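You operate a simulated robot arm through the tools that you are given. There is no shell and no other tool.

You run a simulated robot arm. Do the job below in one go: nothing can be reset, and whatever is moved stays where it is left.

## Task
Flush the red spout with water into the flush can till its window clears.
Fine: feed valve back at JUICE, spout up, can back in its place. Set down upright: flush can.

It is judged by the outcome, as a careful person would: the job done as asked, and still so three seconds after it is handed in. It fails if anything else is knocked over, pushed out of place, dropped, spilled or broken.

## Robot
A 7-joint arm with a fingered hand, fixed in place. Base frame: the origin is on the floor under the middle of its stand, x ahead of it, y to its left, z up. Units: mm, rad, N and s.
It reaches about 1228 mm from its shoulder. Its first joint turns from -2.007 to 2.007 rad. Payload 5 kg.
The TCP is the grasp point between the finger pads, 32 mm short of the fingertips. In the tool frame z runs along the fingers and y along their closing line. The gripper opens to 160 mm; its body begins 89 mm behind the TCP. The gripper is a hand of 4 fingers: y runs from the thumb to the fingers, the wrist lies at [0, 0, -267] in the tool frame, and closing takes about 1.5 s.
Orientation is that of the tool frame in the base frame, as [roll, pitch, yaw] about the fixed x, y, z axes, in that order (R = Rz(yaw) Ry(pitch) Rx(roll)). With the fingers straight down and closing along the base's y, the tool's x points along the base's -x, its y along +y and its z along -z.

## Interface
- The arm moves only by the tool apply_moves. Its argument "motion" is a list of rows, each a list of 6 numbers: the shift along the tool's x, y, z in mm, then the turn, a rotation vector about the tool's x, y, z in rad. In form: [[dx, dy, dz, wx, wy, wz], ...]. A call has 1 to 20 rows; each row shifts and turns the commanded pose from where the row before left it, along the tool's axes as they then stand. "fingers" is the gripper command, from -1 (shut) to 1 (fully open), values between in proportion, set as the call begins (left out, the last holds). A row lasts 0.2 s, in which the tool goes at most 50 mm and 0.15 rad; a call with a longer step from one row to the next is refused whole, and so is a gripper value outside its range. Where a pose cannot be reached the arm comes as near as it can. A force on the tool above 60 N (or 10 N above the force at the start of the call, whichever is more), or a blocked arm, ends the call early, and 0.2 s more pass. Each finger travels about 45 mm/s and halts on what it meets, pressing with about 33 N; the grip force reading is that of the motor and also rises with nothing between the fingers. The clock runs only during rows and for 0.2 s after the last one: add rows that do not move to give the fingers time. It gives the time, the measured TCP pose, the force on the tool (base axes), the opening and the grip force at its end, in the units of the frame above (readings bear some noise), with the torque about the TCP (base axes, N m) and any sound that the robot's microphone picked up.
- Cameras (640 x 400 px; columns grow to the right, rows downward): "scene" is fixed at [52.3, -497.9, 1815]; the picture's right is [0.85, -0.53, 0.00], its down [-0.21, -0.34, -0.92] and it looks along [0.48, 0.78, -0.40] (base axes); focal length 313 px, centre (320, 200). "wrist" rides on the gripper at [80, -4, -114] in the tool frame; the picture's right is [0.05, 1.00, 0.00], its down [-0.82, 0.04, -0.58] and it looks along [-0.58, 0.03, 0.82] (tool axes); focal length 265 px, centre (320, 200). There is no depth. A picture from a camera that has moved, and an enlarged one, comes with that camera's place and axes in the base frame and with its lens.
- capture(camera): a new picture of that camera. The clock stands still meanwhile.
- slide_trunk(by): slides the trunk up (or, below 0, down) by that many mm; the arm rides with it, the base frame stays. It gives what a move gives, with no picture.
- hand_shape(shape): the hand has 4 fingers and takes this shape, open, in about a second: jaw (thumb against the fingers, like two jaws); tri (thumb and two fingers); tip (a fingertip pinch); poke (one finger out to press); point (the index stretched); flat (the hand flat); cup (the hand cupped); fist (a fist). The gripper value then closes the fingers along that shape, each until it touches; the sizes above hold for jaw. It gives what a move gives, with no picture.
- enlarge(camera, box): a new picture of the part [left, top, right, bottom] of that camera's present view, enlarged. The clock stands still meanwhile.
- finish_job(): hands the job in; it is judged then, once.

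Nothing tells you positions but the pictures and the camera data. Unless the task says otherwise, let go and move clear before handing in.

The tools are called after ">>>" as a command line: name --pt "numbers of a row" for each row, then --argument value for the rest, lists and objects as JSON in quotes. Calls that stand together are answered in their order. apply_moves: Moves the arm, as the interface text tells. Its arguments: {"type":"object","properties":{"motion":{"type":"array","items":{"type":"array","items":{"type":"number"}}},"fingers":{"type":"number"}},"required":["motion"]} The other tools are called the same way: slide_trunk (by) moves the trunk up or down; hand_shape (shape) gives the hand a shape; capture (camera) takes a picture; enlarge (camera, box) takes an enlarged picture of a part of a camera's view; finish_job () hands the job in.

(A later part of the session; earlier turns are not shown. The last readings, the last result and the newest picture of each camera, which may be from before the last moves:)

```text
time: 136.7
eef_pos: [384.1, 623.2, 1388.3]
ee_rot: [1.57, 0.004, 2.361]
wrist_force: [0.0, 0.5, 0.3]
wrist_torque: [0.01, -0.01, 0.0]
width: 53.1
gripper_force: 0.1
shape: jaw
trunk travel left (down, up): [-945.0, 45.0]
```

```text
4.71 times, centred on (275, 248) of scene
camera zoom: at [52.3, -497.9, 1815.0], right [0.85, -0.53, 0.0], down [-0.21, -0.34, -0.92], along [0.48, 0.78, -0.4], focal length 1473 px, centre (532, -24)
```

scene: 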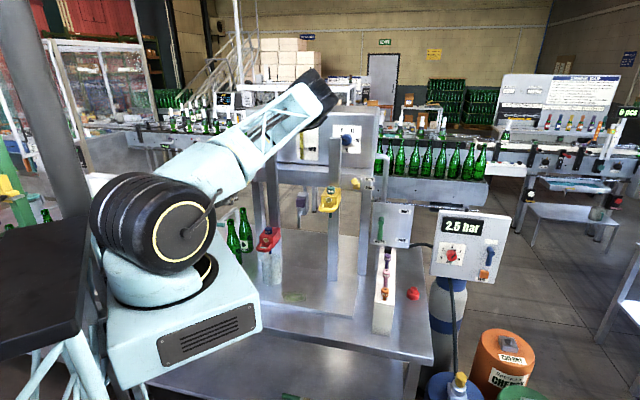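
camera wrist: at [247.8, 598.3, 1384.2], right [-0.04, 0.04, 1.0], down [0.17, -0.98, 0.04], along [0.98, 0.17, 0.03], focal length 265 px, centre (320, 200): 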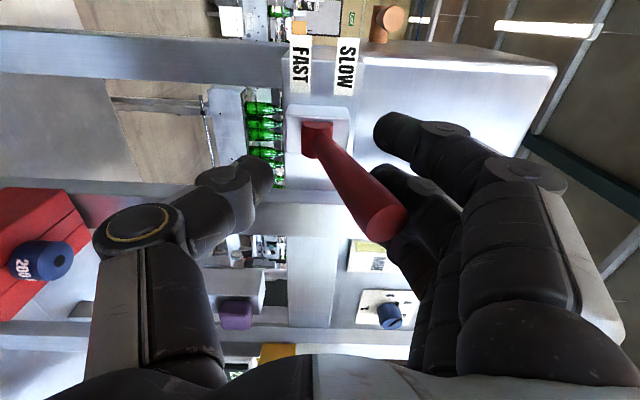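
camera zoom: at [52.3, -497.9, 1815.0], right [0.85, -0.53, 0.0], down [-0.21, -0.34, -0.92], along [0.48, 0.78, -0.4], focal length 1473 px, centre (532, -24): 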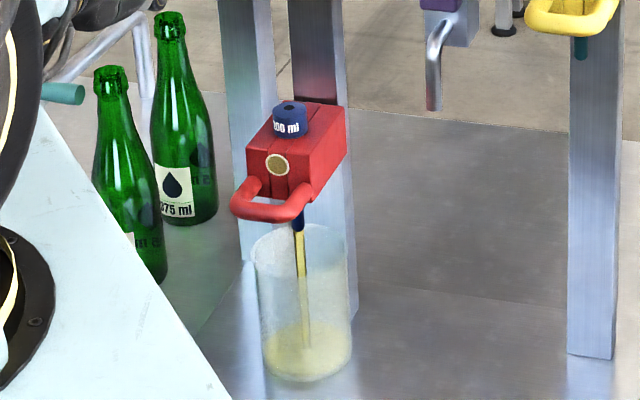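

The level rises only slowly, so short waits are safe. I'll continue.

>>> apply_moves --pt "0 0 0 0 0 0" --pt "0 0 0 0 0 0" --pt "0 0 0 0 0 0" --pt "0 0 0 0 0 0"

>>> enlarge --camera "scene" --box '[245, 205, 305, 290]'

>>> capture --camera "wrist"

```text
time: 137.7
eef_pos: [383.7, 622.2, 1388.0]
ee_rot: [1.57, 0.003, 2.358]
wrist_force: [-0.5, 0.1, 0.4]
wrist_torque: [0.02, -0.01, 0.02]
width: 52.7
gripper_force: 0.1
shape: jaw
trunk travel left (down, up): [-945.0, 45.0]
```

```text
4.71 times, centred on (275, 248) of scene
camera zoom: at [52.3, -497.9, 1815.0], right [0.85, -0.53, 0.0], down [-0.21, -0.34, -0.92], along [0.48, 0.78, -0.4], focal length 1473 px, centre (532, -24)
```

zoom: 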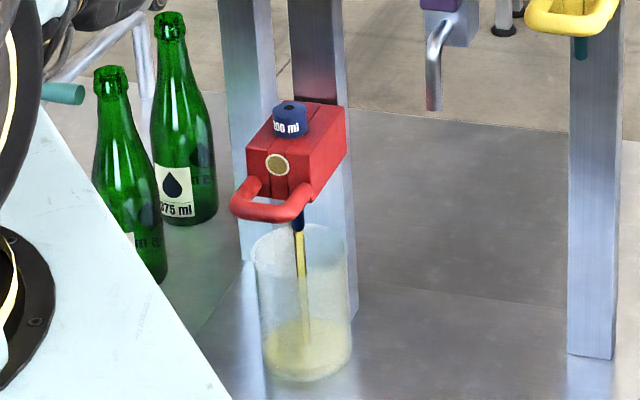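

```text
taken
camera wrist: at [247.8, 598.3, 1384.2], right [-0.04, 0.04, 1.0], down [0.17, -0.98, 0.04], along [0.98, 0.17, 0.03], focal length 265 px, centre (320, 200)
```

wrist: 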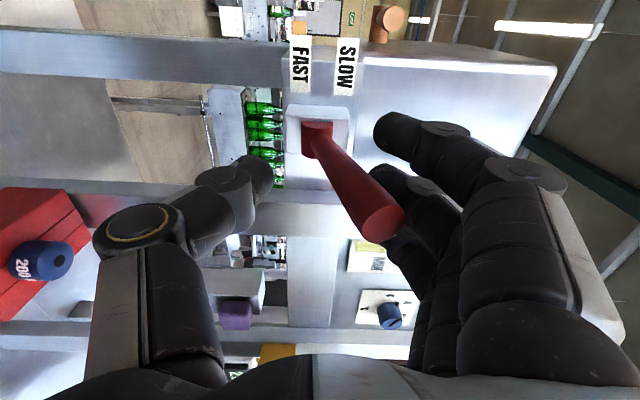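

The flow is gentle and steady with plenty of room left. I'll wait a couple of seconds more at a time.

>>> apply_moves --pt "0 0 0 0 0 0" --pt "0 0 0 0 0 0" --pt "0 0 0 0 0 0" --pt "0 0 0 0 0 0" --pt "0 0 0 0 0 0" --pt "0 0 0 0 0 0" --pt "0 0 0 0 0 0" --pt "0 0 0 0 0 0" --pt "0 0 0 0 0 0"

>>> enlarge --camera "scene" --box '[245, 205, 305, 290]'

>>> enlarge --camera "scene" --box '[255, 225, 285, 250]'

```text
time: 139.7
eef_pos: [384.8, 622.7, 1386.7]
ee_rot: [1.57, 0.003, 2.36]
wrist_force: [0.0, 0.3, -0.5]
wrist_torque: [-0.01, -0.02, 0.02]
width: 52.4
gripper_force: 0.0
shape: jaw
trunk travel left (down, up): [-945.0, 45.0]
```

```text
4.71 times, centred on (275, 248) of scene
camera zoom: at [52.3, -497.9, 1815.0], right [0.85, -0.53, 0.0], down [-0.21, -0.34, -0.92], along [0.48, 0.78, -0.4], focal length 1473 px, centre (532, -24)
```

zoom: 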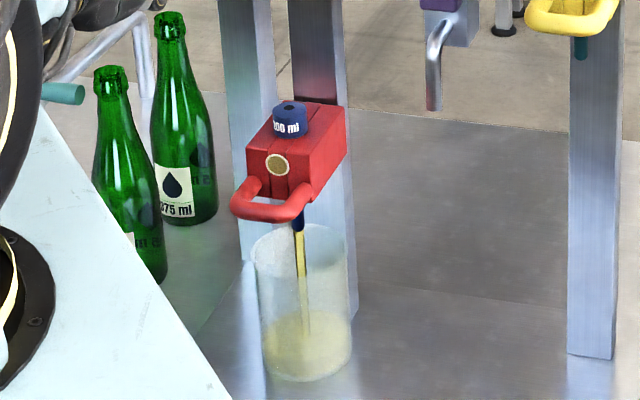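

```text
16.00 times, centred on (270, 238) of scene
camera zoom: at [52.3, -497.9, 1815.0], right [0.85, -0.53, 0.0], down [-0.21, -0.34, -0.92], along [0.48, 0.78, -0.4], focal length 5008 px, centre (1120, -400)
```

zoom: 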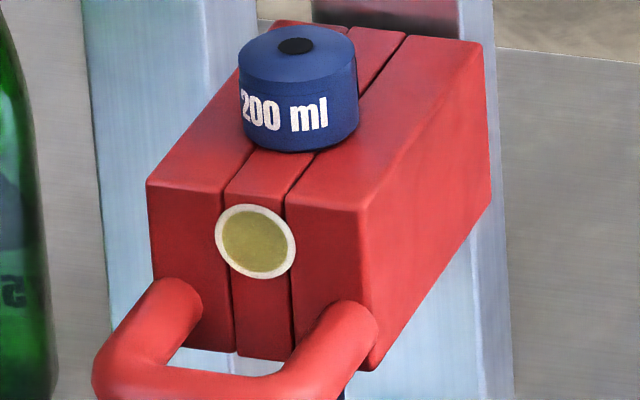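

The window is clearly visible at this zoom and still yellow. The level climbs only a few millimetres per second. I'll keep flushing.

>>> apply_moves --pt "0 0 0 0 0 0" --pt "0 0 0 0 0 0" --pt "0 0 0 0 0 0" --pt "0 0 0 0 0 0" --pt "0 0 0 0 0 0" --pt "0 0 0 0 0 0" --pt "0 0 0 0 0 0" --pt "0 0 0 0 0 0" --pt "0 0 0 0 0 0" --pt "0 0 0 0 0 0" --pt "0 0 0 0 0 0" --pt "0 0 0 0 0 0" --pt "0 0 0 0 0 0" --pt "0 0 0 0 0 0"

>>> enlarge --camera "scene" --box '[245, 205, 305, 290]'

>>> enlarge --camera "scene" --box '[255, 225, 285, 250]'

```text
time: 142.7
eef_pos: [384.4, 622.8, 1388.1]
ee_rot: [1.569, 0.003, 2.36]
wrist_force: [-0.3, 0.2, -0.2]
wrist_torque: [0.01, 0.01, 0.03]
width: 52.7
gripper_force: 0.0
shape: jaw
trunk travel left (down, up): [-945.0, 45.0]
```

```text
4.71 times, centred on (275, 248) of scene
camera zoom: at [52.3, -497.9, 1815.0], right [0.85, -0.53, 0.0], down [-0.21, -0.34, -0.92], along [0.48, 0.78, -0.4], focal length 1473 px, centre (532, -24)
```

zoom: 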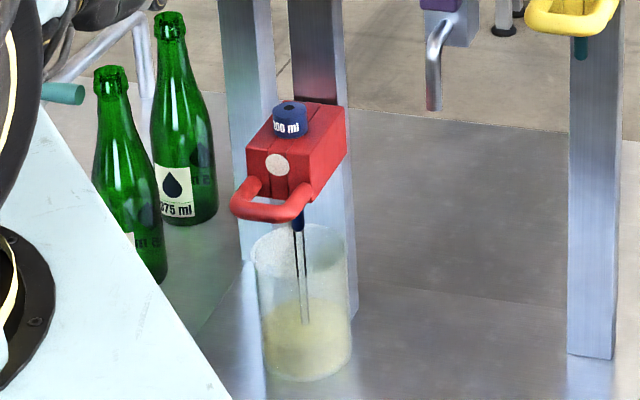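

```text
16.00 times, centred on (270, 238) of scene
camera zoom: at [52.3, -497.9, 1815.0], right [0.85, -0.53, 0.0], down [-0.21, -0.34, -0.92], along [0.48, 0.78, -0.4], focal length 5008 px, centre (1120, -400)
```

zoom: 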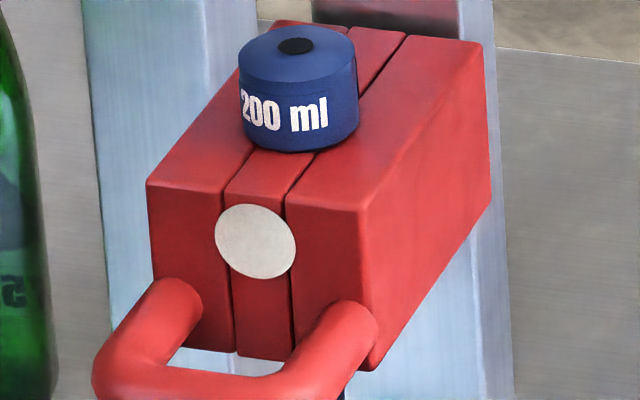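

The window is clear and the stream runs as clean water. I'll close the flow by lifting the lever back up with the thumb.

>>> apply_moves --pt "0 8 0 0 0 0" --pt "0 8 0 0 0 0" --pt "0 7 0 0 0 0" --pt "0 6 0 0 0 0" --pt "0 0 0 0 0 0"

>>> enlarge --camera "scene" --box '[245, 205, 305, 290]'

>>> capture --camera "wrist"

```text
time: 143.9
eef_pos: [383.9, 622.1, 1418.1]
ee_rot: [1.57, 0.003, 2.36]
wrist_force: [0.1, 1.0, 0.3]
wrist_torque: [0.04, -0.01, -0.03]
width: 52.6
gripper_force: 0.1
shape: jaw
trunk travel left (down, up): [-945.0, 45.0]
```

```text
4.71 times, centred on (275, 248) of scene
camera zoom: at [52.3, -497.9, 1815.0], right [0.85, -0.53, 0.0], down [-0.21, -0.34, -0.92], along [0.48, 0.78, -0.4], focal length 1473 px, centre (532, -24)
```

zoom: 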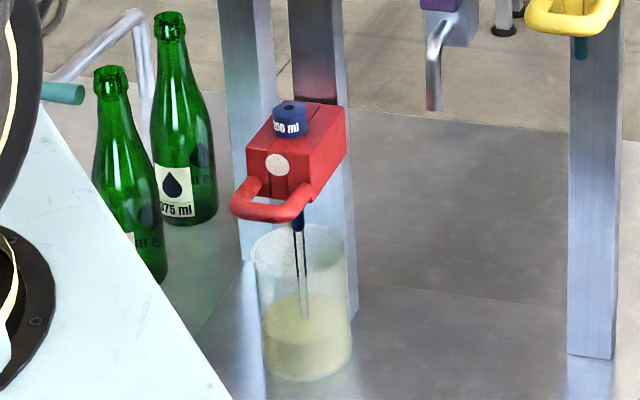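

```text
taken
camera wrist: at [248.0, 597.7, 1413.8], right [-0.04, 0.04, 1.0], down [0.17, -0.98, 0.04], along [0.98, 0.17, 0.03], focal length 265 px, centre (320, 200)
```

wrist: 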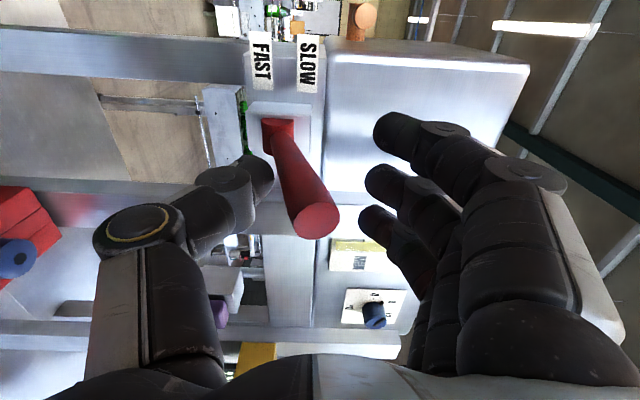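

The lever is still at SLOW and the thumb hasn't reached it yet. I'll keep lifting.

>>> apply_moves --pt "0 8 0 0 0 0" --pt "0 8 0 0 0 0" --pt "0 7 0 0 0 0"

>>> capture --camera "wrist"

>>> enlarge --camera "scene" --box '[245, 205, 305, 290]'

```text
time: 144.7
eef_pos: [382.5, 622.5, 1439.0]
ee_rot: [1.571, 0.004, 2.362]
wrist_force: [-0.7, 0.3, -4.7]
wrist_torque: [-0.09, 0.15, -0.01]
width: 55.7
gripper_force: 0.1
shape: jaw
trunk travel left (down, up): [-945.0, 45.0]
```

```text
taken
camera wrist: at [246.8, 597.7, 1436.6], right [-0.04, 0.04, 1.0], down [0.17, -0.98, 0.04], along [0.98, 0.17, 0.03], focal length 265 px, centre (320, 200)
```

wrist: 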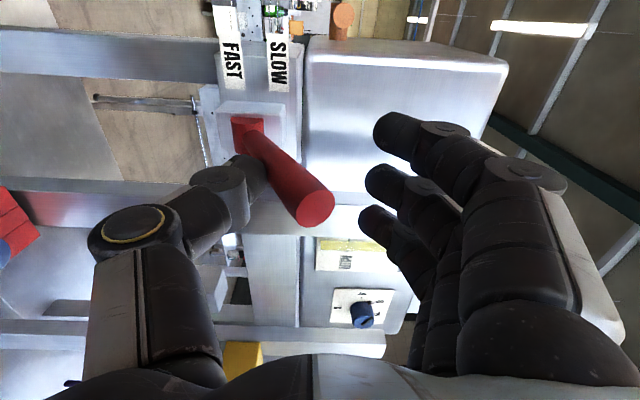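

```text
4.71 times, centred on (275, 248) of scene
camera zoom: at [52.3, -497.9, 1815.0], right [0.85, -0.53, 0.0], down [-0.21, -0.34, -0.92], along [0.48, 0.78, -0.4], focal length 1473 px, centre (532, -24)
```

zoom: 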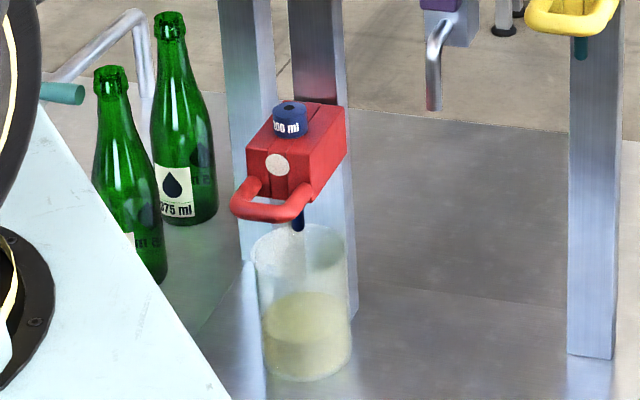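

The flow has stopped, the lever is back where it started and the window is clear. The can is a bit under half full. I'll centre the hand around the stick and back straight out.

>>> apply_moves --pt "0 -6 0 0 0 0" --pt "0 -6 0 0 0 0" --pt "0 0 0 0 0 0"

>>> apply_moves --pt "0 0 -20 0 0 0" --pt "0 0 -25 0 0 0" --pt "0 0 -20 0 0 0" --pt "0 0 0 0 0 0" --fingers 0

>>> capture --camera "wrist"

>>> enlarge --camera "scene" --box '[225, 150, 305, 290]'

```text
time: 145.5
eef_pos: [384.5, 622.0, 1428.2]
ee_rot: [1.569, 0.004, 2.36]
wrist_force: [0.0, -0.2, 1.1]
wrist_torque: [0.01, 0.0, -0.02]
width: 52.9
gripper_force: 0.0
shape: jaw
trunk travel left (down, up): [-945.0, 45.0]
```

```text
time: 146.5
eef_pos: [336.6, 575.5, 1428.0]
ee_rot: [1.569, 0.003, 2.357]
wrist_force: [-0.2, 0.1, -0.2]
wrist_torque: [-0.03, 0.02, 0.03]
width: 79.3
gripper_force: 0.0
shape: jaw
trunk travel left (down, up): [-945.0, 45.0]
```

```text
taken
camera wrist: at [201.7, 551.4, 1424.9], right [-0.04, 0.04, 1.0], down [0.17, -0.98, 0.04], along [0.98, 0.17, 0.03], focal length 265 px, centre (320, 200)
```

wrist: 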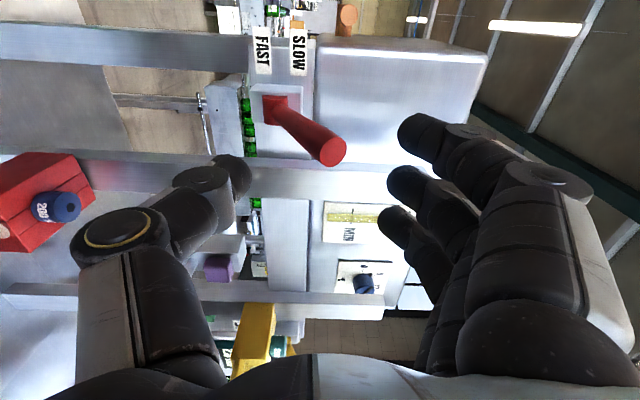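

```text
2.86 times, centred on (265, 220) of scene
camera zoom: at [52.3, -497.9, 1815.0], right [0.85, -0.53, 0.0], down [-0.21, -0.34, -0.92], along [0.48, 0.78, -0.4], focal length 894 px, centre (477, 143)
```

zoom: 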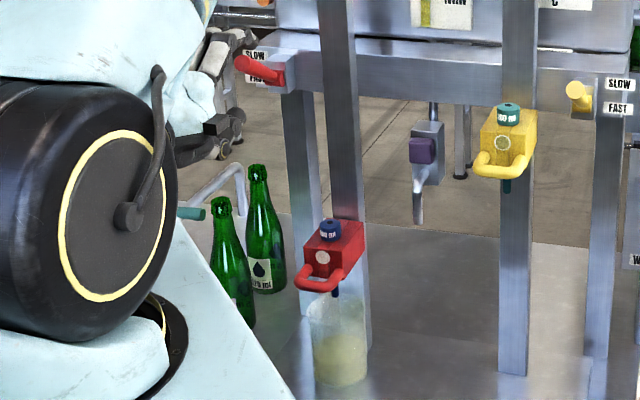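

Lever confirmed at its original closed position. Next I'll raise the spout, so I'm heading down and back to the front of the handle.

>>> apply_moves --pt "0 -38 0 0 0 0" --pt "0 -38 0 0 0 0" --pt "0 -38 0 0 0 0" --pt "0 -35 0 0 0 0" --pt "0 0 -25 0 0 0" --pt "0 0 -22 0 0 0" --pt "-44 0 0 0 0 0" --pt "-45 0 0 0 0 0" --pt "0 -38 0 0 0 0" --pt "0 -38 0 0 0 0" --pt "0 -38 0 0 0 0" --pt "0 -34 0 0 0 0" --pt "0 0 0 0 0 0"

>>> capture --camera "wrist"

>>> capture --camera "scene"

```text
time: 149.3
eef_pos: [367.4, 476.5, 1132.7]
ee_rot: [1.568, 0.003, 2.36]
wrist_force: [0.3, -0.1, -0.2]
wrist_torque: [0.01, -0.03, 0.04]
width: 79.5
gripper_force: 0.1
shape: jaw
trunk travel left (down, up): [-945.0, 45.0]
```

```text
taken
camera wrist: at [232.4, 453.2, 1129.7], right [-0.04, 0.04, 1.0], down [0.17, -0.98, 0.04], along [0.98, 0.17, 0.03], focal length 265 px, centre (320, 200)
```

wrist: 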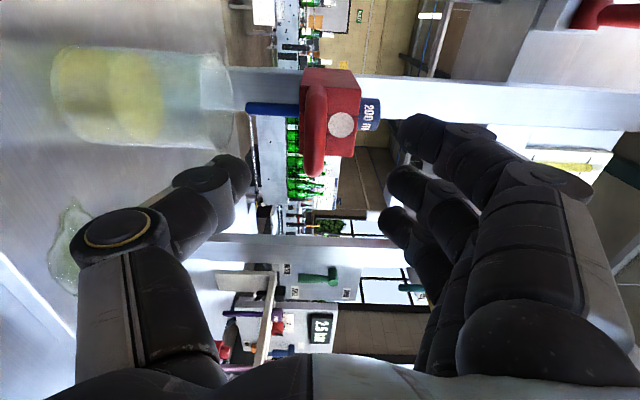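

```text
taken
```

scene: 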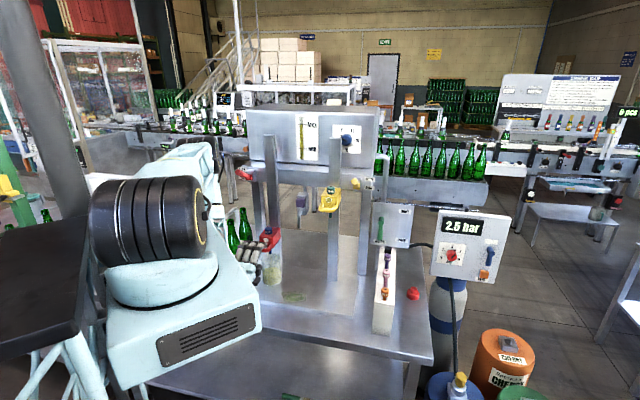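

The window is clear and the can is under half full. I'll move forward so the handle bar is in the grasp.

>>> apply_moves --pt "0 -2 18 0 0 0" --pt "2 0 18 0 0 0" --pt "0 0 18 0 0 0" --pt "0 0 15 0 0 0" --pt "0 0 0 0 0 0"

>>> enlarge --camera "wrist" --box '[180, 70, 440, 260]'

```text
time: 150.5
eef_pos: [417.5, 530.0, 1131.4]
ee_rot: [1.57, 0.005, 2.359]
wrist_force: [0.2, 0.2, 0.4]
wrist_torque: [-0.02, -0.03, -0.01]
width: 79.6
gripper_force: 0.0
shape: jaw
trunk travel left (down, up): [-945.0, 45.0]
```

```text
2.11 times, centred on (310, 165) of wrist
camera zoom: at [281.0, 506.5, 1126.8], right [-0.04, 0.04, 1.0], down [0.17, -0.98, 0.04], along [0.98, 0.17, 0.03], focal length 559 px, centre (341, 274)
```

zoom: 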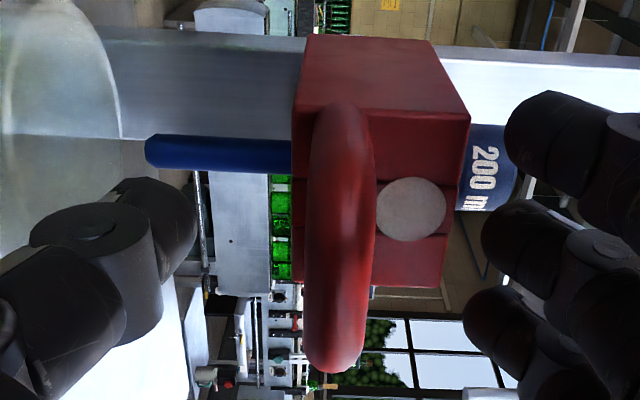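

The bar is centred in the grasp. I'll close on it and lift.

>>> apply_moves --pt "0 0 0 0 0 0" --pt "0 0 0 0 0 0" --pt "0 0 0 0 0 0" --pt "0 0 0 0 0 0" --pt "0 0 0 0 0 0" --pt "0 0 0 0 0 0" --pt "0 0 0 0 0 0" --fingers -1

>>> apply_moves --pt "0 6 0 0 0 0" --pt "0 12 0 0 0 0" --pt "0 12 0 0 0 0" --pt "0 12 0 0 0 0" --pt "0 12 0 0 0 0" --pt "0 12 0 0 0 0" --pt "0 12 0 0 0 0" --pt "0 12 0 0 0 0"

>>> capture --camera "wrist"

>>> capture --camera "scene"

```text
time: 152.1
eef_pos: [417.8, 530.0, 1130.3]
ee_rot: [1.568, 0.003, 2.36]
wrist_force: [2.3, 3.9, 4.4]
wrist_torque: [0.33, -0.31, 0.02]
width: 0.0
gripper_force: 33.0
shape: jaw
trunk travel left (down, up): [-945.0, 45.0]
```

```text
time: 153.9
eef_pos: [417.8, 530.8, 1218.6]
ee_rot: [1.571, 0.004, 2.358]
wrist_force: [5.2, 9.8, -4.8]
wrist_torque: [0.33, -0.29, 0.03]
width: 0.0
gripper_force: 33.2
shape: jaw
trunk travel left (down, up): [-945.0, 45.0]
```

```text
taken
camera wrist: at [281.3, 506.4, 1215.9], right [-0.04, 0.04, 1.0], down [0.17, -0.98, 0.04], along [0.98, 0.17, 0.03], focal length 265 px, centre (320, 200)
```

wrist: 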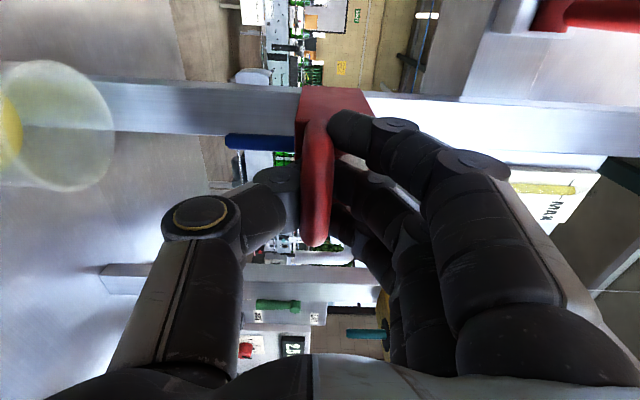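

```text
taken
```

scene: 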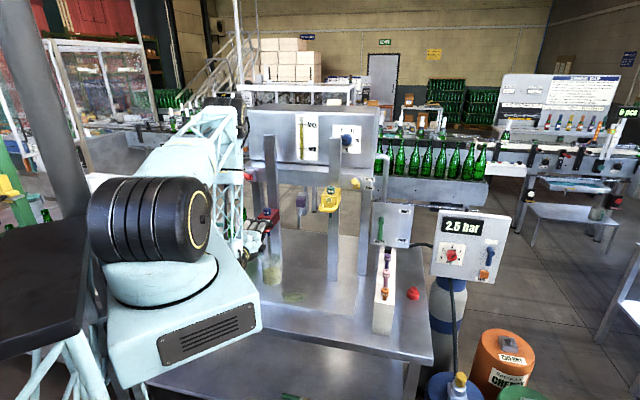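

The spout is rising with the hand. I'll continue to the top and feel for the upper stop.

>>> apply_moves --pt "0 12 0 0 0 0" --pt "0 12 0 0 0 0" --pt "0 12 0 0 0 0" --pt "0 12 0 0 0 0" --pt "0 12 0 0 0 0" --pt "0 12 0 0 0 0" --pt "0 12 0 0 0 0" --pt "0 12 0 0 0 0" --pt "0 8 0 0 0 0" --pt "0 6 0 0 0 0" --pt "0 0 0 0 0 0"

>>> capture --camera "wrist"

```text
time: 156.3
eef_pos: [416.7, 530.9, 1328.8]
ee_rot: [1.571, 0.003, 2.359]
wrist_force: [5.1, 4.4, -4.4]
wrist_torque: [0.35, -0.33, -0.01]
width: 0.0
gripper_force: 32.7
shape: jaw
trunk travel left (down, up): [-945.0, 45.0]
```

```text
taken
camera wrist: at [281.3, 506.6, 1325.5], right [-0.04, 0.04, 1.0], down [0.17, -0.98, 0.04], along [0.98, 0.17, 0.03], focal length 265 px, centre (320, 200)
```

wrist: 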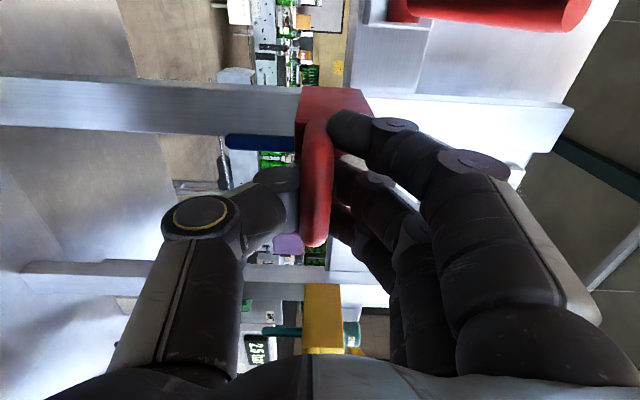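

Nearly at the top. I'll take the last few millimetres slowly.

>>> apply_moves --pt "0 3 0 0 0 0" --pt "0 3 0 0 0 0" --pt "0 2 0 0 0 0" --pt "0 0 0 0 0 0"

```text
time: 157.3
eef_pos: [417.7, 530.9, 1336.5]
ee_rot: [1.571, 0.005, 2.358]
wrist_force: [6.2, 3.8, -5.2]
wrist_torque: [0.35, -0.34, 0.01]
width: 0.0
gripper_force: 33.0
shape: jaw
trunk travel left (down, up): [-945.0, 45.0]
```

>>> apply_moves --pt "0 2 0 0 0 0" --pt "0 2 0 0 0 0" --pt "0 2 0 0 0 0" --pt "0 0 0 0 0 0"

```text
time: 158.3
eef_pos: [416.9, 531.0, 1340.6]
ee_rot: [1.574, 0.004, 2.361]
wrist_force: [2.5, 0.0, -31.3]
wrist_torque: [0.19, -0.2, -0.02]
width: 0.0
gripper_force: 32.5
shape: jaw
trunk travel left (down, up): [-945.0, 45.0]
```

The spout is at its upper stop. I'll ease the force and open the fingers.

>>> apply_moves --pt "0 -2 0 0 0 0" --pt "0 -1.5 0 0 0 0" --pt "0 0 0 0 0 0"

>>> apply_moves --pt "0 0 0 0 0 0" --pt "0 0 0 0 0 0" --pt "0 0 0 0 0 0" --pt "0 0 0 0 0 0" --pt "0 0 0 0 0 0" --pt "0 0 0 0 0 0" --fingers 0

>>> apply_moves --pt "0 0 -15 0 0 0" --pt "0 0 -20 0 0 0" --pt "0 0 -20 0 0 0" --pt "0 0 0 0 0 0"

>>> capture --camera "wrist"

>>> enlarge --camera "scene" --box '[225, 150, 365, 300]'

```text
time: 159.1
eef_pos: [416.9, 532.4, 1339.4]
ee_rot: [1.568, 0.002, 2.357]
wrist_force: [3.4, -0.6, -18.0]
wrist_torque: [0.2, -0.23, 0.0]
width: 0.1
gripper_force: 33.3
shape: jaw
trunk travel left (down, up): [-945.0, 45.0]
```

```text
time: 160.5
eef_pos: [416.3, 530.4, 1340.9]
ee_rot: [1.57, 0.004, 2.36]
wrist_force: [-0.3, 0.3, 1.1]
wrist_torque: [0.02, 0.0, 0.02]
width: 79.0
gripper_force: 0.1
shape: jaw
trunk travel left (down, up): [-945.0, 45.0]
```

```text
time: 161.5
eef_pos: [377.6, 494.0, 1339.5]
ee_rot: [1.569, 0.002, 2.36]
wrist_force: [-0.1, 0.1, 0.2]
wrist_torque: [-0.03, -0.01, -0.01]
width: 79.5
gripper_force: 0.1
shape: jaw
trunk travel left (down, up): [-945.0, 45.0]
```

```text
taken
camera wrist: at [241.0, 469.7, 1336.5], right [-0.04, 0.04, 1.0], down [0.17, -0.98, 0.04], along [0.98, 0.17, 0.03], focal length 265 px, centre (320, 200)
```

wrist: 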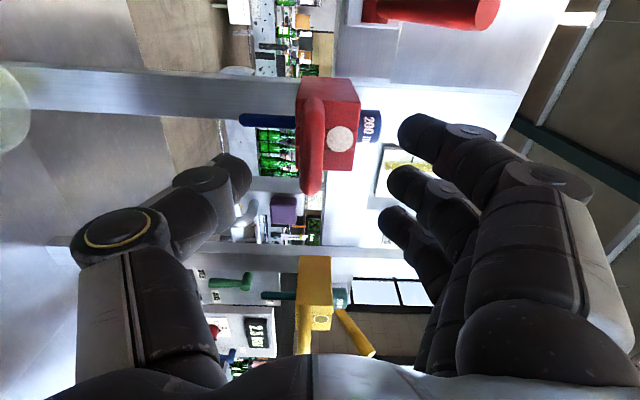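

```text
2.67 times, centred on (295, 225) of scene
camera zoom: at [52.3, -497.9, 1815.0], right [0.85, -0.53, 0.0], down [-0.21, -0.34, -0.92], along [0.48, 0.78, -0.4], focal length 835 px, centre (387, 133)
```

zoom: 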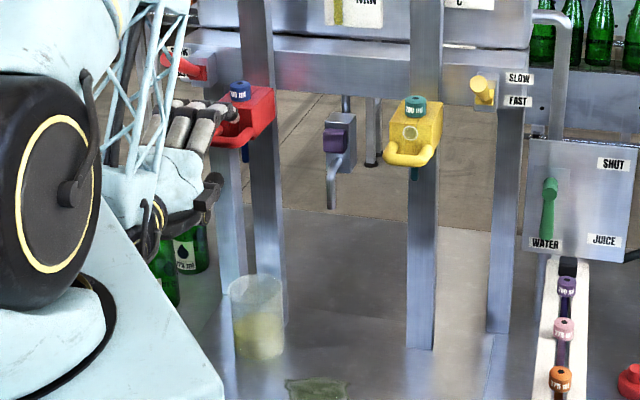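

The spout is fully up with its window clear, and the can holds the flush water. Next is returning the feed valve to JUICE, so I'll move down and right, clear of the yellow spout.

>>> apply_moves --pt "0 0 -25 0 0 0" --pt "0 -35 0 0 0 0" --pt "0 -35 0 0 0 0" --pt "0 -35 0 0 0 0" --pt "0 -35 0 0 0 0" --pt "-43 0 0 0 0 0" --pt "-43 0 0 0 0 0" --pt "-43 0 0 0 0 0" --pt "-43 0 0 0 0 0" --pt "-43 0 0 0 0 0" --pt "-43 0 0 0 0 0"

>>> capture --camera "scene"

```text
time: 163.9
eef_pos: [536.6, 307.0, 1205.2]
ee_rot: [1.549, -0.011, 2.372]
wrist_force: [0.4, 0.0, 0.4]
wrist_torque: [-0.05, 0.0, -0.03]
width: 79.7
gripper_force: 0.0
shape: jaw
trunk travel left (down, up): [-945.0, 45.0]
```

```text
taken
```

scene: 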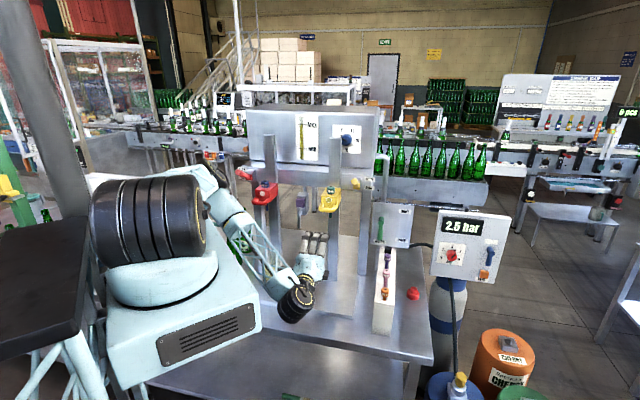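

The arm took a different elbow posture but everything is clear. I'll continue right in smaller steps and check that it tracks well.

>>> apply_moves --pt "-40 0 0 0 0 0" --pt "-40 0 0 0 0 0" --pt "-40 0 0 0 0 0" --pt "0 0 0 0 0 0"

>>> capture --camera "scene"

```text
time: 164.7
eef_pos: [585.6, 360.9, 1262.8]
ee_rot: [1.434, -0.075, 2.523]
wrist_force: [-7.1, -13.6, -29.2]
wrist_torque: [1.43, -0.16, -0.29]
width: 71.0
gripper_force: 0.1
shape: jaw
trunk travel left (down, up): [-945.0, 45.0]
stopped in row 3: the arm was blocked; the commanded pose is now the measured one
```

```text
taken
```

scene: 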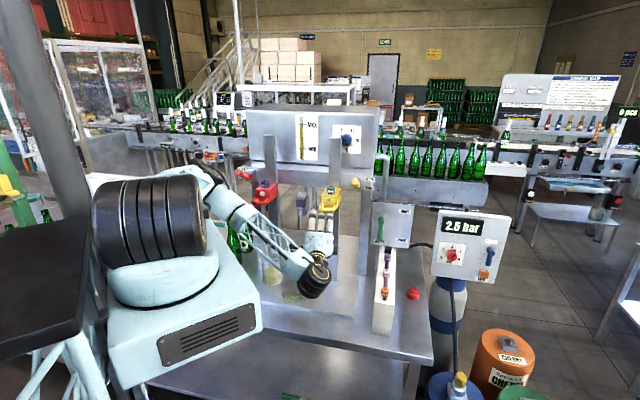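

The arm hit a joint limit and drifted up and forward, and the hand is now touching the yellow spout. I'll stop and look closely before backing out.

>>> enlarge --camera "scene" --box '[285, 160, 365, 300]'

>>> capture --camera "wrist"

```text
2.86 times, centred on (325, 230) of scene
camera zoom: at [52.3, -497.9, 1815.0], right [0.85, -0.53, 0.0], down [-0.21, -0.34, -0.92], along [0.48, 0.78, -0.4], focal length 894 px, centre (306, 114)
```

zoom: 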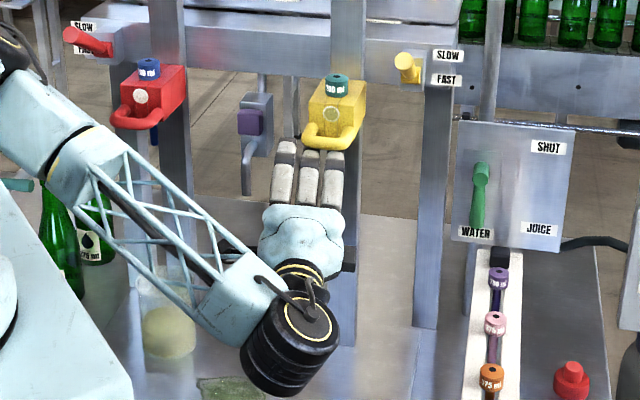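

```text
taken
camera wrist: at [454.9, 316.8, 1250.9], right [-0.06, -0.13, 0.99], down [0.33, -0.94, -0.1], along [0.94, 0.32, 0.1], focal length 265 px, centre (320, 200)
```

wrist: 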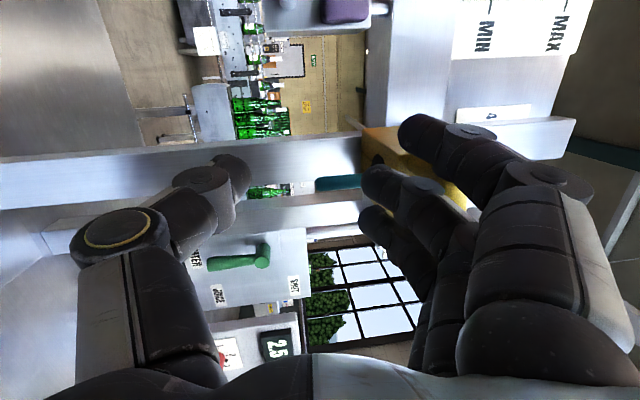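

The fingertips are just pressing up under the yellow handle, and that spout is still fully up. I'll move down slightly to relieve it, then back out.

>>> apply_moves --pt "0 -8 -3 0 0 0" --pt "0 -8 -5 0 0 0"

```text
time: 165.3
eef_pos: [586.8, 363.5, 1263.8]
ee_rot: [1.4, -0.083, 2.522]
wrist_force: [-6.1, -14.7, -35.2]
wrist_torque: [1.66, -0.04, -0.22]
width: 71.2
gripper_force: 0.0
shape: jaw
trunk travel left (down, up): [-945.0, 45.0]
```

The arm is stuck at a joint limit in that direction. I'll reverse the motion that led here, leftward and back.

>>> apply_moves --pt "15 -5 -15 0 0 0" --pt "15 -5 -15 0 0 0"

>>> enlarge --camera "scene" --box '[285, 160, 365, 300]'

```text
time: 166.1
eef_pos: [552.8, 369.7, 1275.0]
ee_rot: [1.349, -0.102, 2.512]
wrist_force: [-2.1, -6.4, -12.2]
wrist_torque: [0.51, 0.27, -0.22]
width: 75.6
gripper_force: 0.0
shape: jaw
trunk travel left (down, up): [-945.0, 45.0]
stopped in row 2: the arm was blocked; the commanded pose is now the measured one
```

```text
2.86 times, centred on (325, 230) of scene
camera zoom: at [52.3, -497.9, 1815.0], right [0.85, -0.53, 0.0], down [-0.21, -0.34, -0.92], along [0.48, 0.78, -0.4], focal length 894 px, centre (306, 114)
```

zoom: 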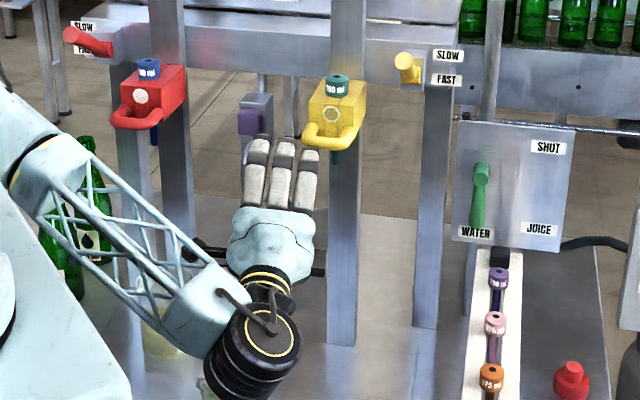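

>>> apply_moves --pt "20 0 0 0 0 0" --pt "20 0 0 0 0 0"

>>> enlarge --camera "scene" --box '[265, 160, 365, 300]'

```text
time: 166.7
eef_pos: [521.0, 389.6, 1277.8]
ee_rot: [1.351, -0.096, 2.513]
wrist_force: [0.7, -0.4, -0.5]
wrist_torque: [0.0, -0.05, 0.0]
width: 79.4
gripper_force: 0.0
shape: jaw
trunk travel left (down, up): [-945.0, 45.0]
```

```text
2.86 times, centred on (315, 230) of scene
camera zoom: at [52.3, -497.9, 1815.0], right [0.85, -0.53, 0.0], down [-0.21, -0.34, -0.92], along [0.48, 0.78, -0.4], focal length 894 px, centre (334, 114)
```

zoom: 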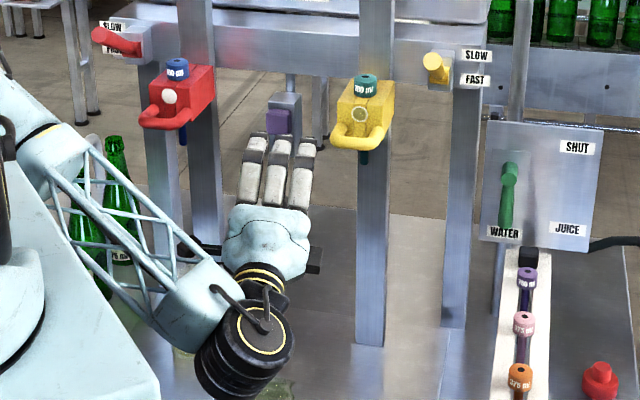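

Free again, with no force, and the yellow spout is still fully up. I'll back straight away from between the spouts.

>>> apply_moves --pt "2.6 3.4 -16 0 0 0" --pt "2.6 3.4 -16 0 0 0" --pt "2.6 3.4 -16 0 0 0"

>>> capture --camera "scene"

>>> capture --camera "wrist"

```text
time: 167.5
eef_pos: [496.3, 358.8, 1299.8]
ee_rot: [1.308, -0.115, 2.494]
wrist_force: [-0.7, 1.2, -0.5]
wrist_torque: [0.03, 0.0, 0.01]
width: 79.6
gripper_force: 0.1
shape: jaw
trunk travel left (down, up): [-945.0, 45.0]
```

```text
taken
```

scene: 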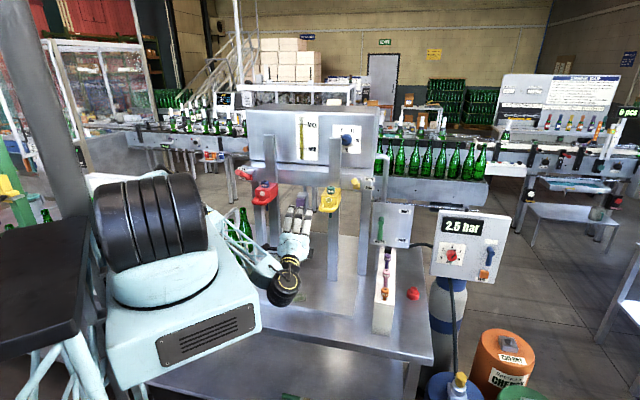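

```text
taken
camera wrist: at [365.8, 321.8, 1277.1], right [-0.11, -0.24, 0.96], down [0.29, -0.93, -0.2], along [0.95, 0.26, 0.17], focal length 265 px, centre (320, 200)
```

wrist: 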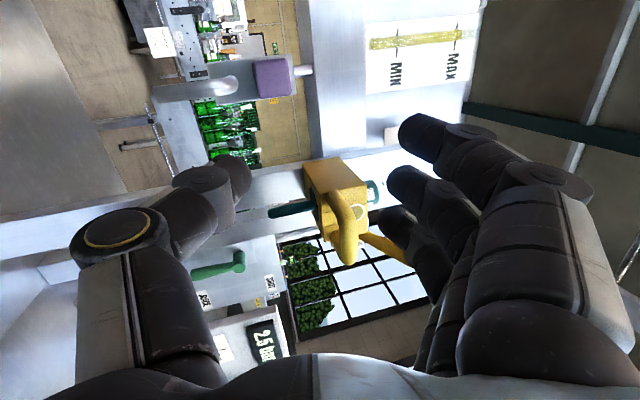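

I'll return the hand to its natural fingers-down orientation in steps, which should bring the arm back to its earlier comfortable posture.

>>> apply_moves --pt "0 10 0 0 0 -0.14" --pt "10 10 0 0 0 -0.14" --pt "10 5 0 0 0 -0.14" --pt "0 0 0 0 0 -0.14" --pt "0 0 0 0 0 -0.14" --pt "0 0 0 0 0 -0.14"

>>> capture --camera "scene"

```text
time: 168.9
eef_pos: [464.3, 365.1, 1300.5]
ee_rot: [1.28, 0.721, 2.295]
wrist_force: [0.0, 0.3, 0.3]
wrist_torque: [0.01, 0.01, -0.02]
width: 79.5
gripper_force: 0.0
shape: jaw
trunk travel left (down, up): [-945.0, 45.0]
```

```text
taken
```

scene: 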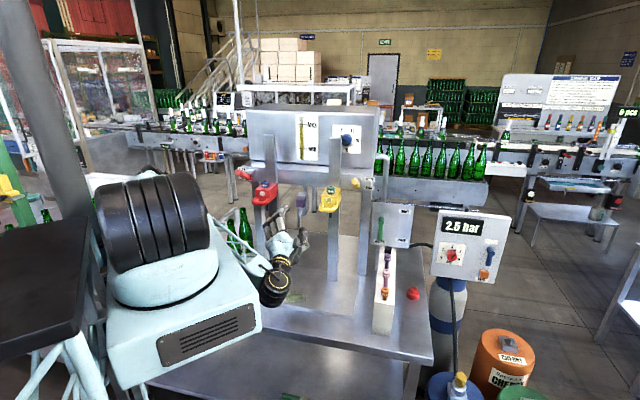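

That's tracking well. I'll finish the roll and pitch the hand down toward its natural orientation.

>>> apply_moves --pt "0 0 0 0 0 -0.138" --pt "0 0 0 0 0 -0.138" --pt "0 0 0 0 0 -0.138" --pt "0 0 0 0 0 -0.138" --pt "0 0 0 0 0 -0.138" --pt "0 0 0 0 0 -0.138" --pt "0 0 0 0 0.136 0" --pt "0 0 0 0 0.136 0" --pt "0 0 0 0 0.136 0" --pt "0 0 0 0 0.136 0" --pt "0 0 0 0 0.136 0" --pt "0 0 0 0 0.136 0" --pt "0 0 0 0 0.136 0" --pt "0 0 0 0 0.136 0"

>>> capture --camera "scene"

>>> capture --camera "wrist"

```text
time: 171.9
eef_pos: [465.8, 364.2, 1299.8]
ee_rot: [3.139, 0.7, -2.223]
wrist_force: [-0.4, -0.2, -0.2]
wrist_torque: [0.03, 0.0, 0.01]
width: 79.7
gripper_force: 0.2
shape: jaw
trunk travel left (down, up): [-945.0, 45.0]
```

```text
taken
```

scene: 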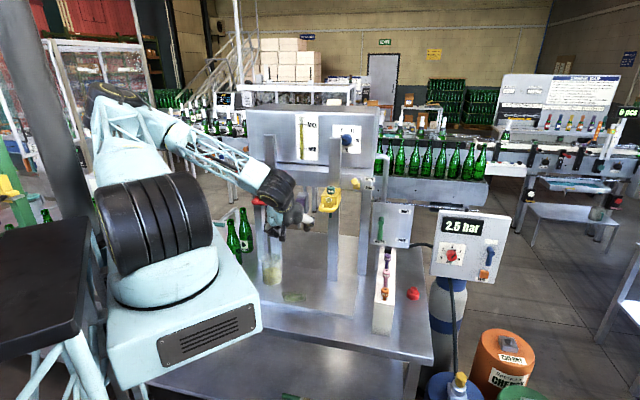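

```text
taken
camera wrist: at [388.2, 254.2, 1336.8], right [-0.82, 0.57, -0.03], down [0.12, 0.23, 0.97], along [0.56, 0.79, -0.25], focal length 265 px, centre (320, 200)
```

wrist: 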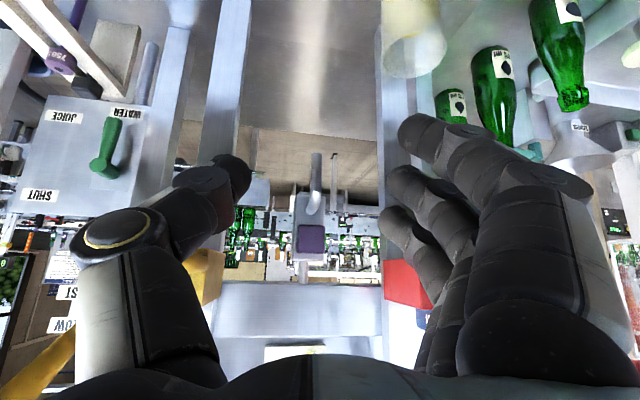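

The arm is back in its good posture and the can still stands upright under the spout with the flush water in it. I'll straighten the heading, back off a little and travel right toward the valve.

>>> apply_moves --pt "0 0 0 0.0857 0 0.1017" --pt "23 0 -19 0 0 0" --pt "20 0 20 0 0 0" --pt "0 -41 0 0 0 0" --pt "0 -41 0 0 0 0" --pt "0 -41 0 0 0 0" --pt "0 -41 0 0 0 0" --pt "0 -41 0 0 0 0" --pt "0 -41 0 0 0 0" --pt "0 -41 0 0 0 0" --pt "0 -41 0 0 0 0" --pt "0 -41 0 0 0 0"

>>> capture --camera "scene"

```text
time: 174.5
eef_pos: [711.2, 84.3, 1270.5]
ee_rot: [3.137, 0.7, -2.36]
wrist_force: [-0.1, -0.6, 0.6]
wrist_torque: [0.06, 0.02, 0.03]
width: 79.4
gripper_force: 0.1
shape: jaw
out of reach, approached as far as the arm can: row 2
trunk travel left (down, up): [-945.0, 45.0]
```

```text
taken
```

scene: 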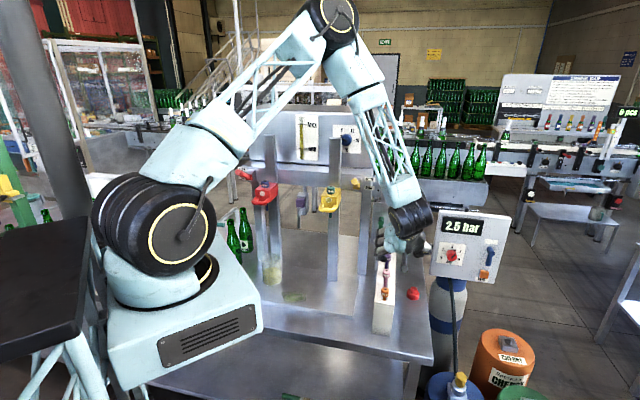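

Good posture again. I'll advance toward the panel and roll the hand as before.

>>> apply_moves --pt "-34 0 28.7 0 0 0" --pt "-34 0 28.7 0 0 0" --pt "-34 0 28.7 0 0 0" --pt "0 0 0 0 0 0.143" --pt "0 0 0 0 0 0.143" --pt "0 0 0 0 0 0.143" --pt "0 0 0 0 0 0.143" --pt "0 0 0 0 0 0.143" --pt "0 0 0 0 0 0.143" --pt "0 0 0 0 0 0.143" --pt "0 0 0 0 0 0.143" --pt "0 0 0 0 0 0.143" --pt "0 0 0 0 0 0.143" --pt "0 0 0 0 0 0.141"

>>> hand_shape --shape "point"

>>> capture --camera "wrist"

>>> capture --camera "scene"

```text
time: 177.5
eef_pos: [804.5, 178.7, 1268.8]
ee_rot: [2.441, -0.004, 2.357]
wrist_force: [-0.9, -0.5, -0.2]
wrist_torque: [0.0, 0.01, 0.0]
width: 79.5
gripper_force: 0.0
shape: jaw
trunk travel left (down, up): [-945.0, 45.0]
```

```text
time: 178.4
eef_pos: [804.3, 180.0, 1269.5]
ee_rot: [2.443, -0.002, 2.358]
wrist_force: [0.3, 0.4, 0.3]
wrist_torque: [-0.02, 0.0, 0.01]
width: 152.4
gripper_force: 0.0
shape: point
trunk travel left (down, up): [-945.0, 45.0]
```

```text
taken
camera wrist: at [694.4, 181.6, 1354.5], right [0.5, 0.58, 0.64], down [0.34, -0.82, 0.47], along [0.8, -0.02, -0.61], focal length 265 px, centre (320, 200)
```

wrist: 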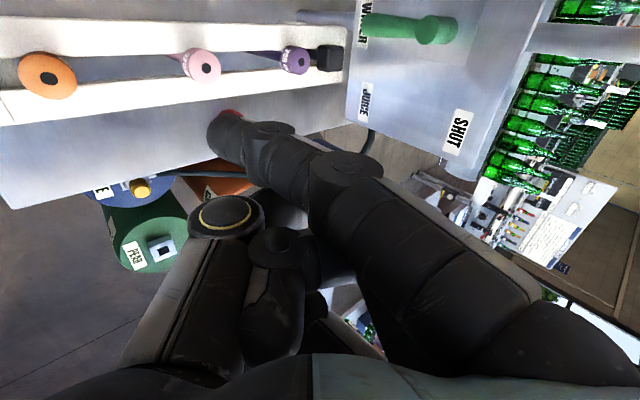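

```text
taken
```

scene: 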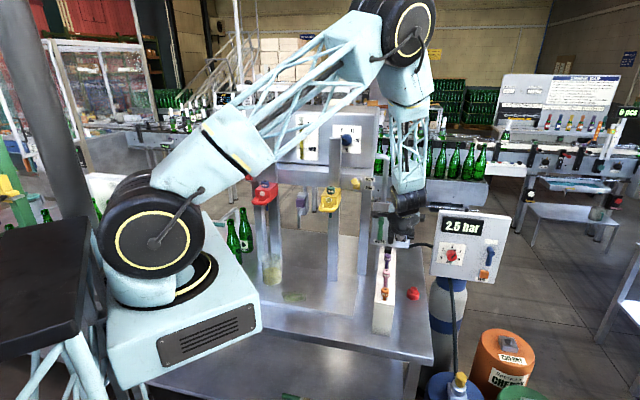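

In this pose the index finger reaches forward and down, with the rest of the hand tucked behind it. I'll level the hand and position the index finger just left of the lever.

>>> apply_moves --pt "0 0 0 -0.1243 0 0" --pt "0 0 0 -0.1243 0 0" --pt "0 0 0 -0.1243 0 0" --pt "0 0 0 -0.1243 0 0" --pt "0 0 0 -0.1243 0 0" --pt "0 0 0 -0.1243 0 0" --pt "0 0 0 -0.1243 0 0" --pt "20 -28 20 0 0 0" --pt "20 -28 20 0 0 0" --pt "21 -28 20 0 0 0" --pt "0 0 30 0 0 0" --pt "0 0 30 0 0 0" --pt "0 0 0 0 0 0"

>>> capture --camera "wrist"

>>> enlarge --camera "scene" --box '[340, 160, 460, 270]'

```text
time: 181.2
eef_pos: [846.6, 307.6, 1188.3]
ee_rot: [1.57, -0.003, 2.358]
wrist_force: [-0.8, -0.4, 0.6]
wrist_torque: [0.01, 0.01, 0.01]
width: 152.3
gripper_force: 0.0
shape: point
trunk travel left (down, up): [-945.0, 45.0]
```

```text
taken
camera wrist: at [709.8, 283.4, 1184.9], right [-0.04, 0.03, 1.0], down [0.17, -0.98, 0.04], along [0.98, 0.17, 0.03], focal length 265 px, centre (320, 200)
```

wrist: 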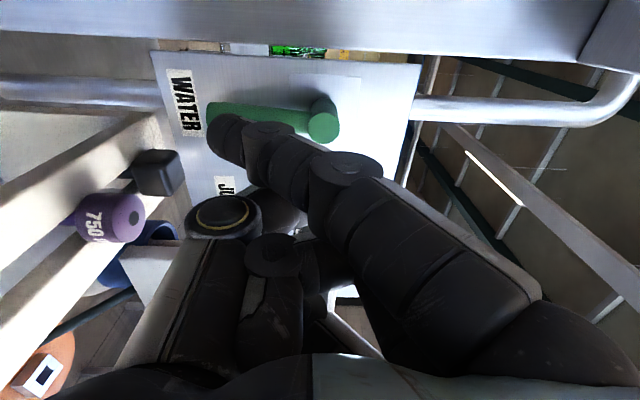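

```text
3.64 times, centred on (400, 215) of scene
camera zoom: at [52.3, -497.9, 1815.0], right [0.85, -0.53, 0.0], down [-0.21, -0.34, -0.92], along [0.48, 0.78, -0.4], focal length 1138 px, centre (29, 146)
```

zoom: 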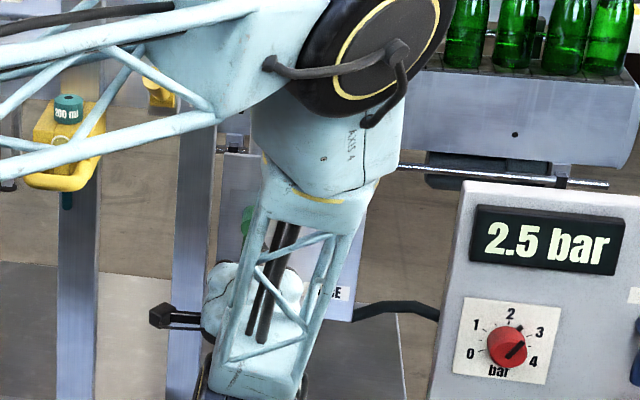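

The index fingertip is just in front of the lever and needs to pass on its left, in the gap beside the leg. I'll shift 7 mm left and move forward most of the way.

>>> apply_moves --pt "7 -6 0 0 0 0" --pt "0 0 15 0 0 0" --pt "0 0 15 0 0 0" --pt "0 0 12 0 0 0" --pt "0 0 0 0 0 0"

>>> capture --camera "wrist"

```text
time: 182.4
eef_pos: [868.5, 341.1, 1181.3]
ee_rot: [1.57, -0.003, 2.357]
wrist_force: [-1.4, -0.8, -0.6]
wrist_torque: [0.0, 0.02, 0.01]
width: 152.2
gripper_force: 0.1
shape: point
trunk travel left (down, up): [-945.0, 45.0]
```

```text
taken
camera wrist: at [733.3, 317.5, 1178.1], right [-0.03, 0.04, 1.0], down [0.17, -0.98, 0.04], along [0.98, 0.17, 0.03], focal length 265 px, centre (320, 200)
```

wrist: 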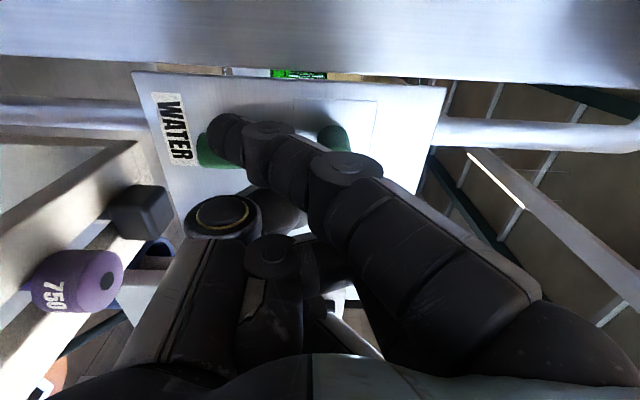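

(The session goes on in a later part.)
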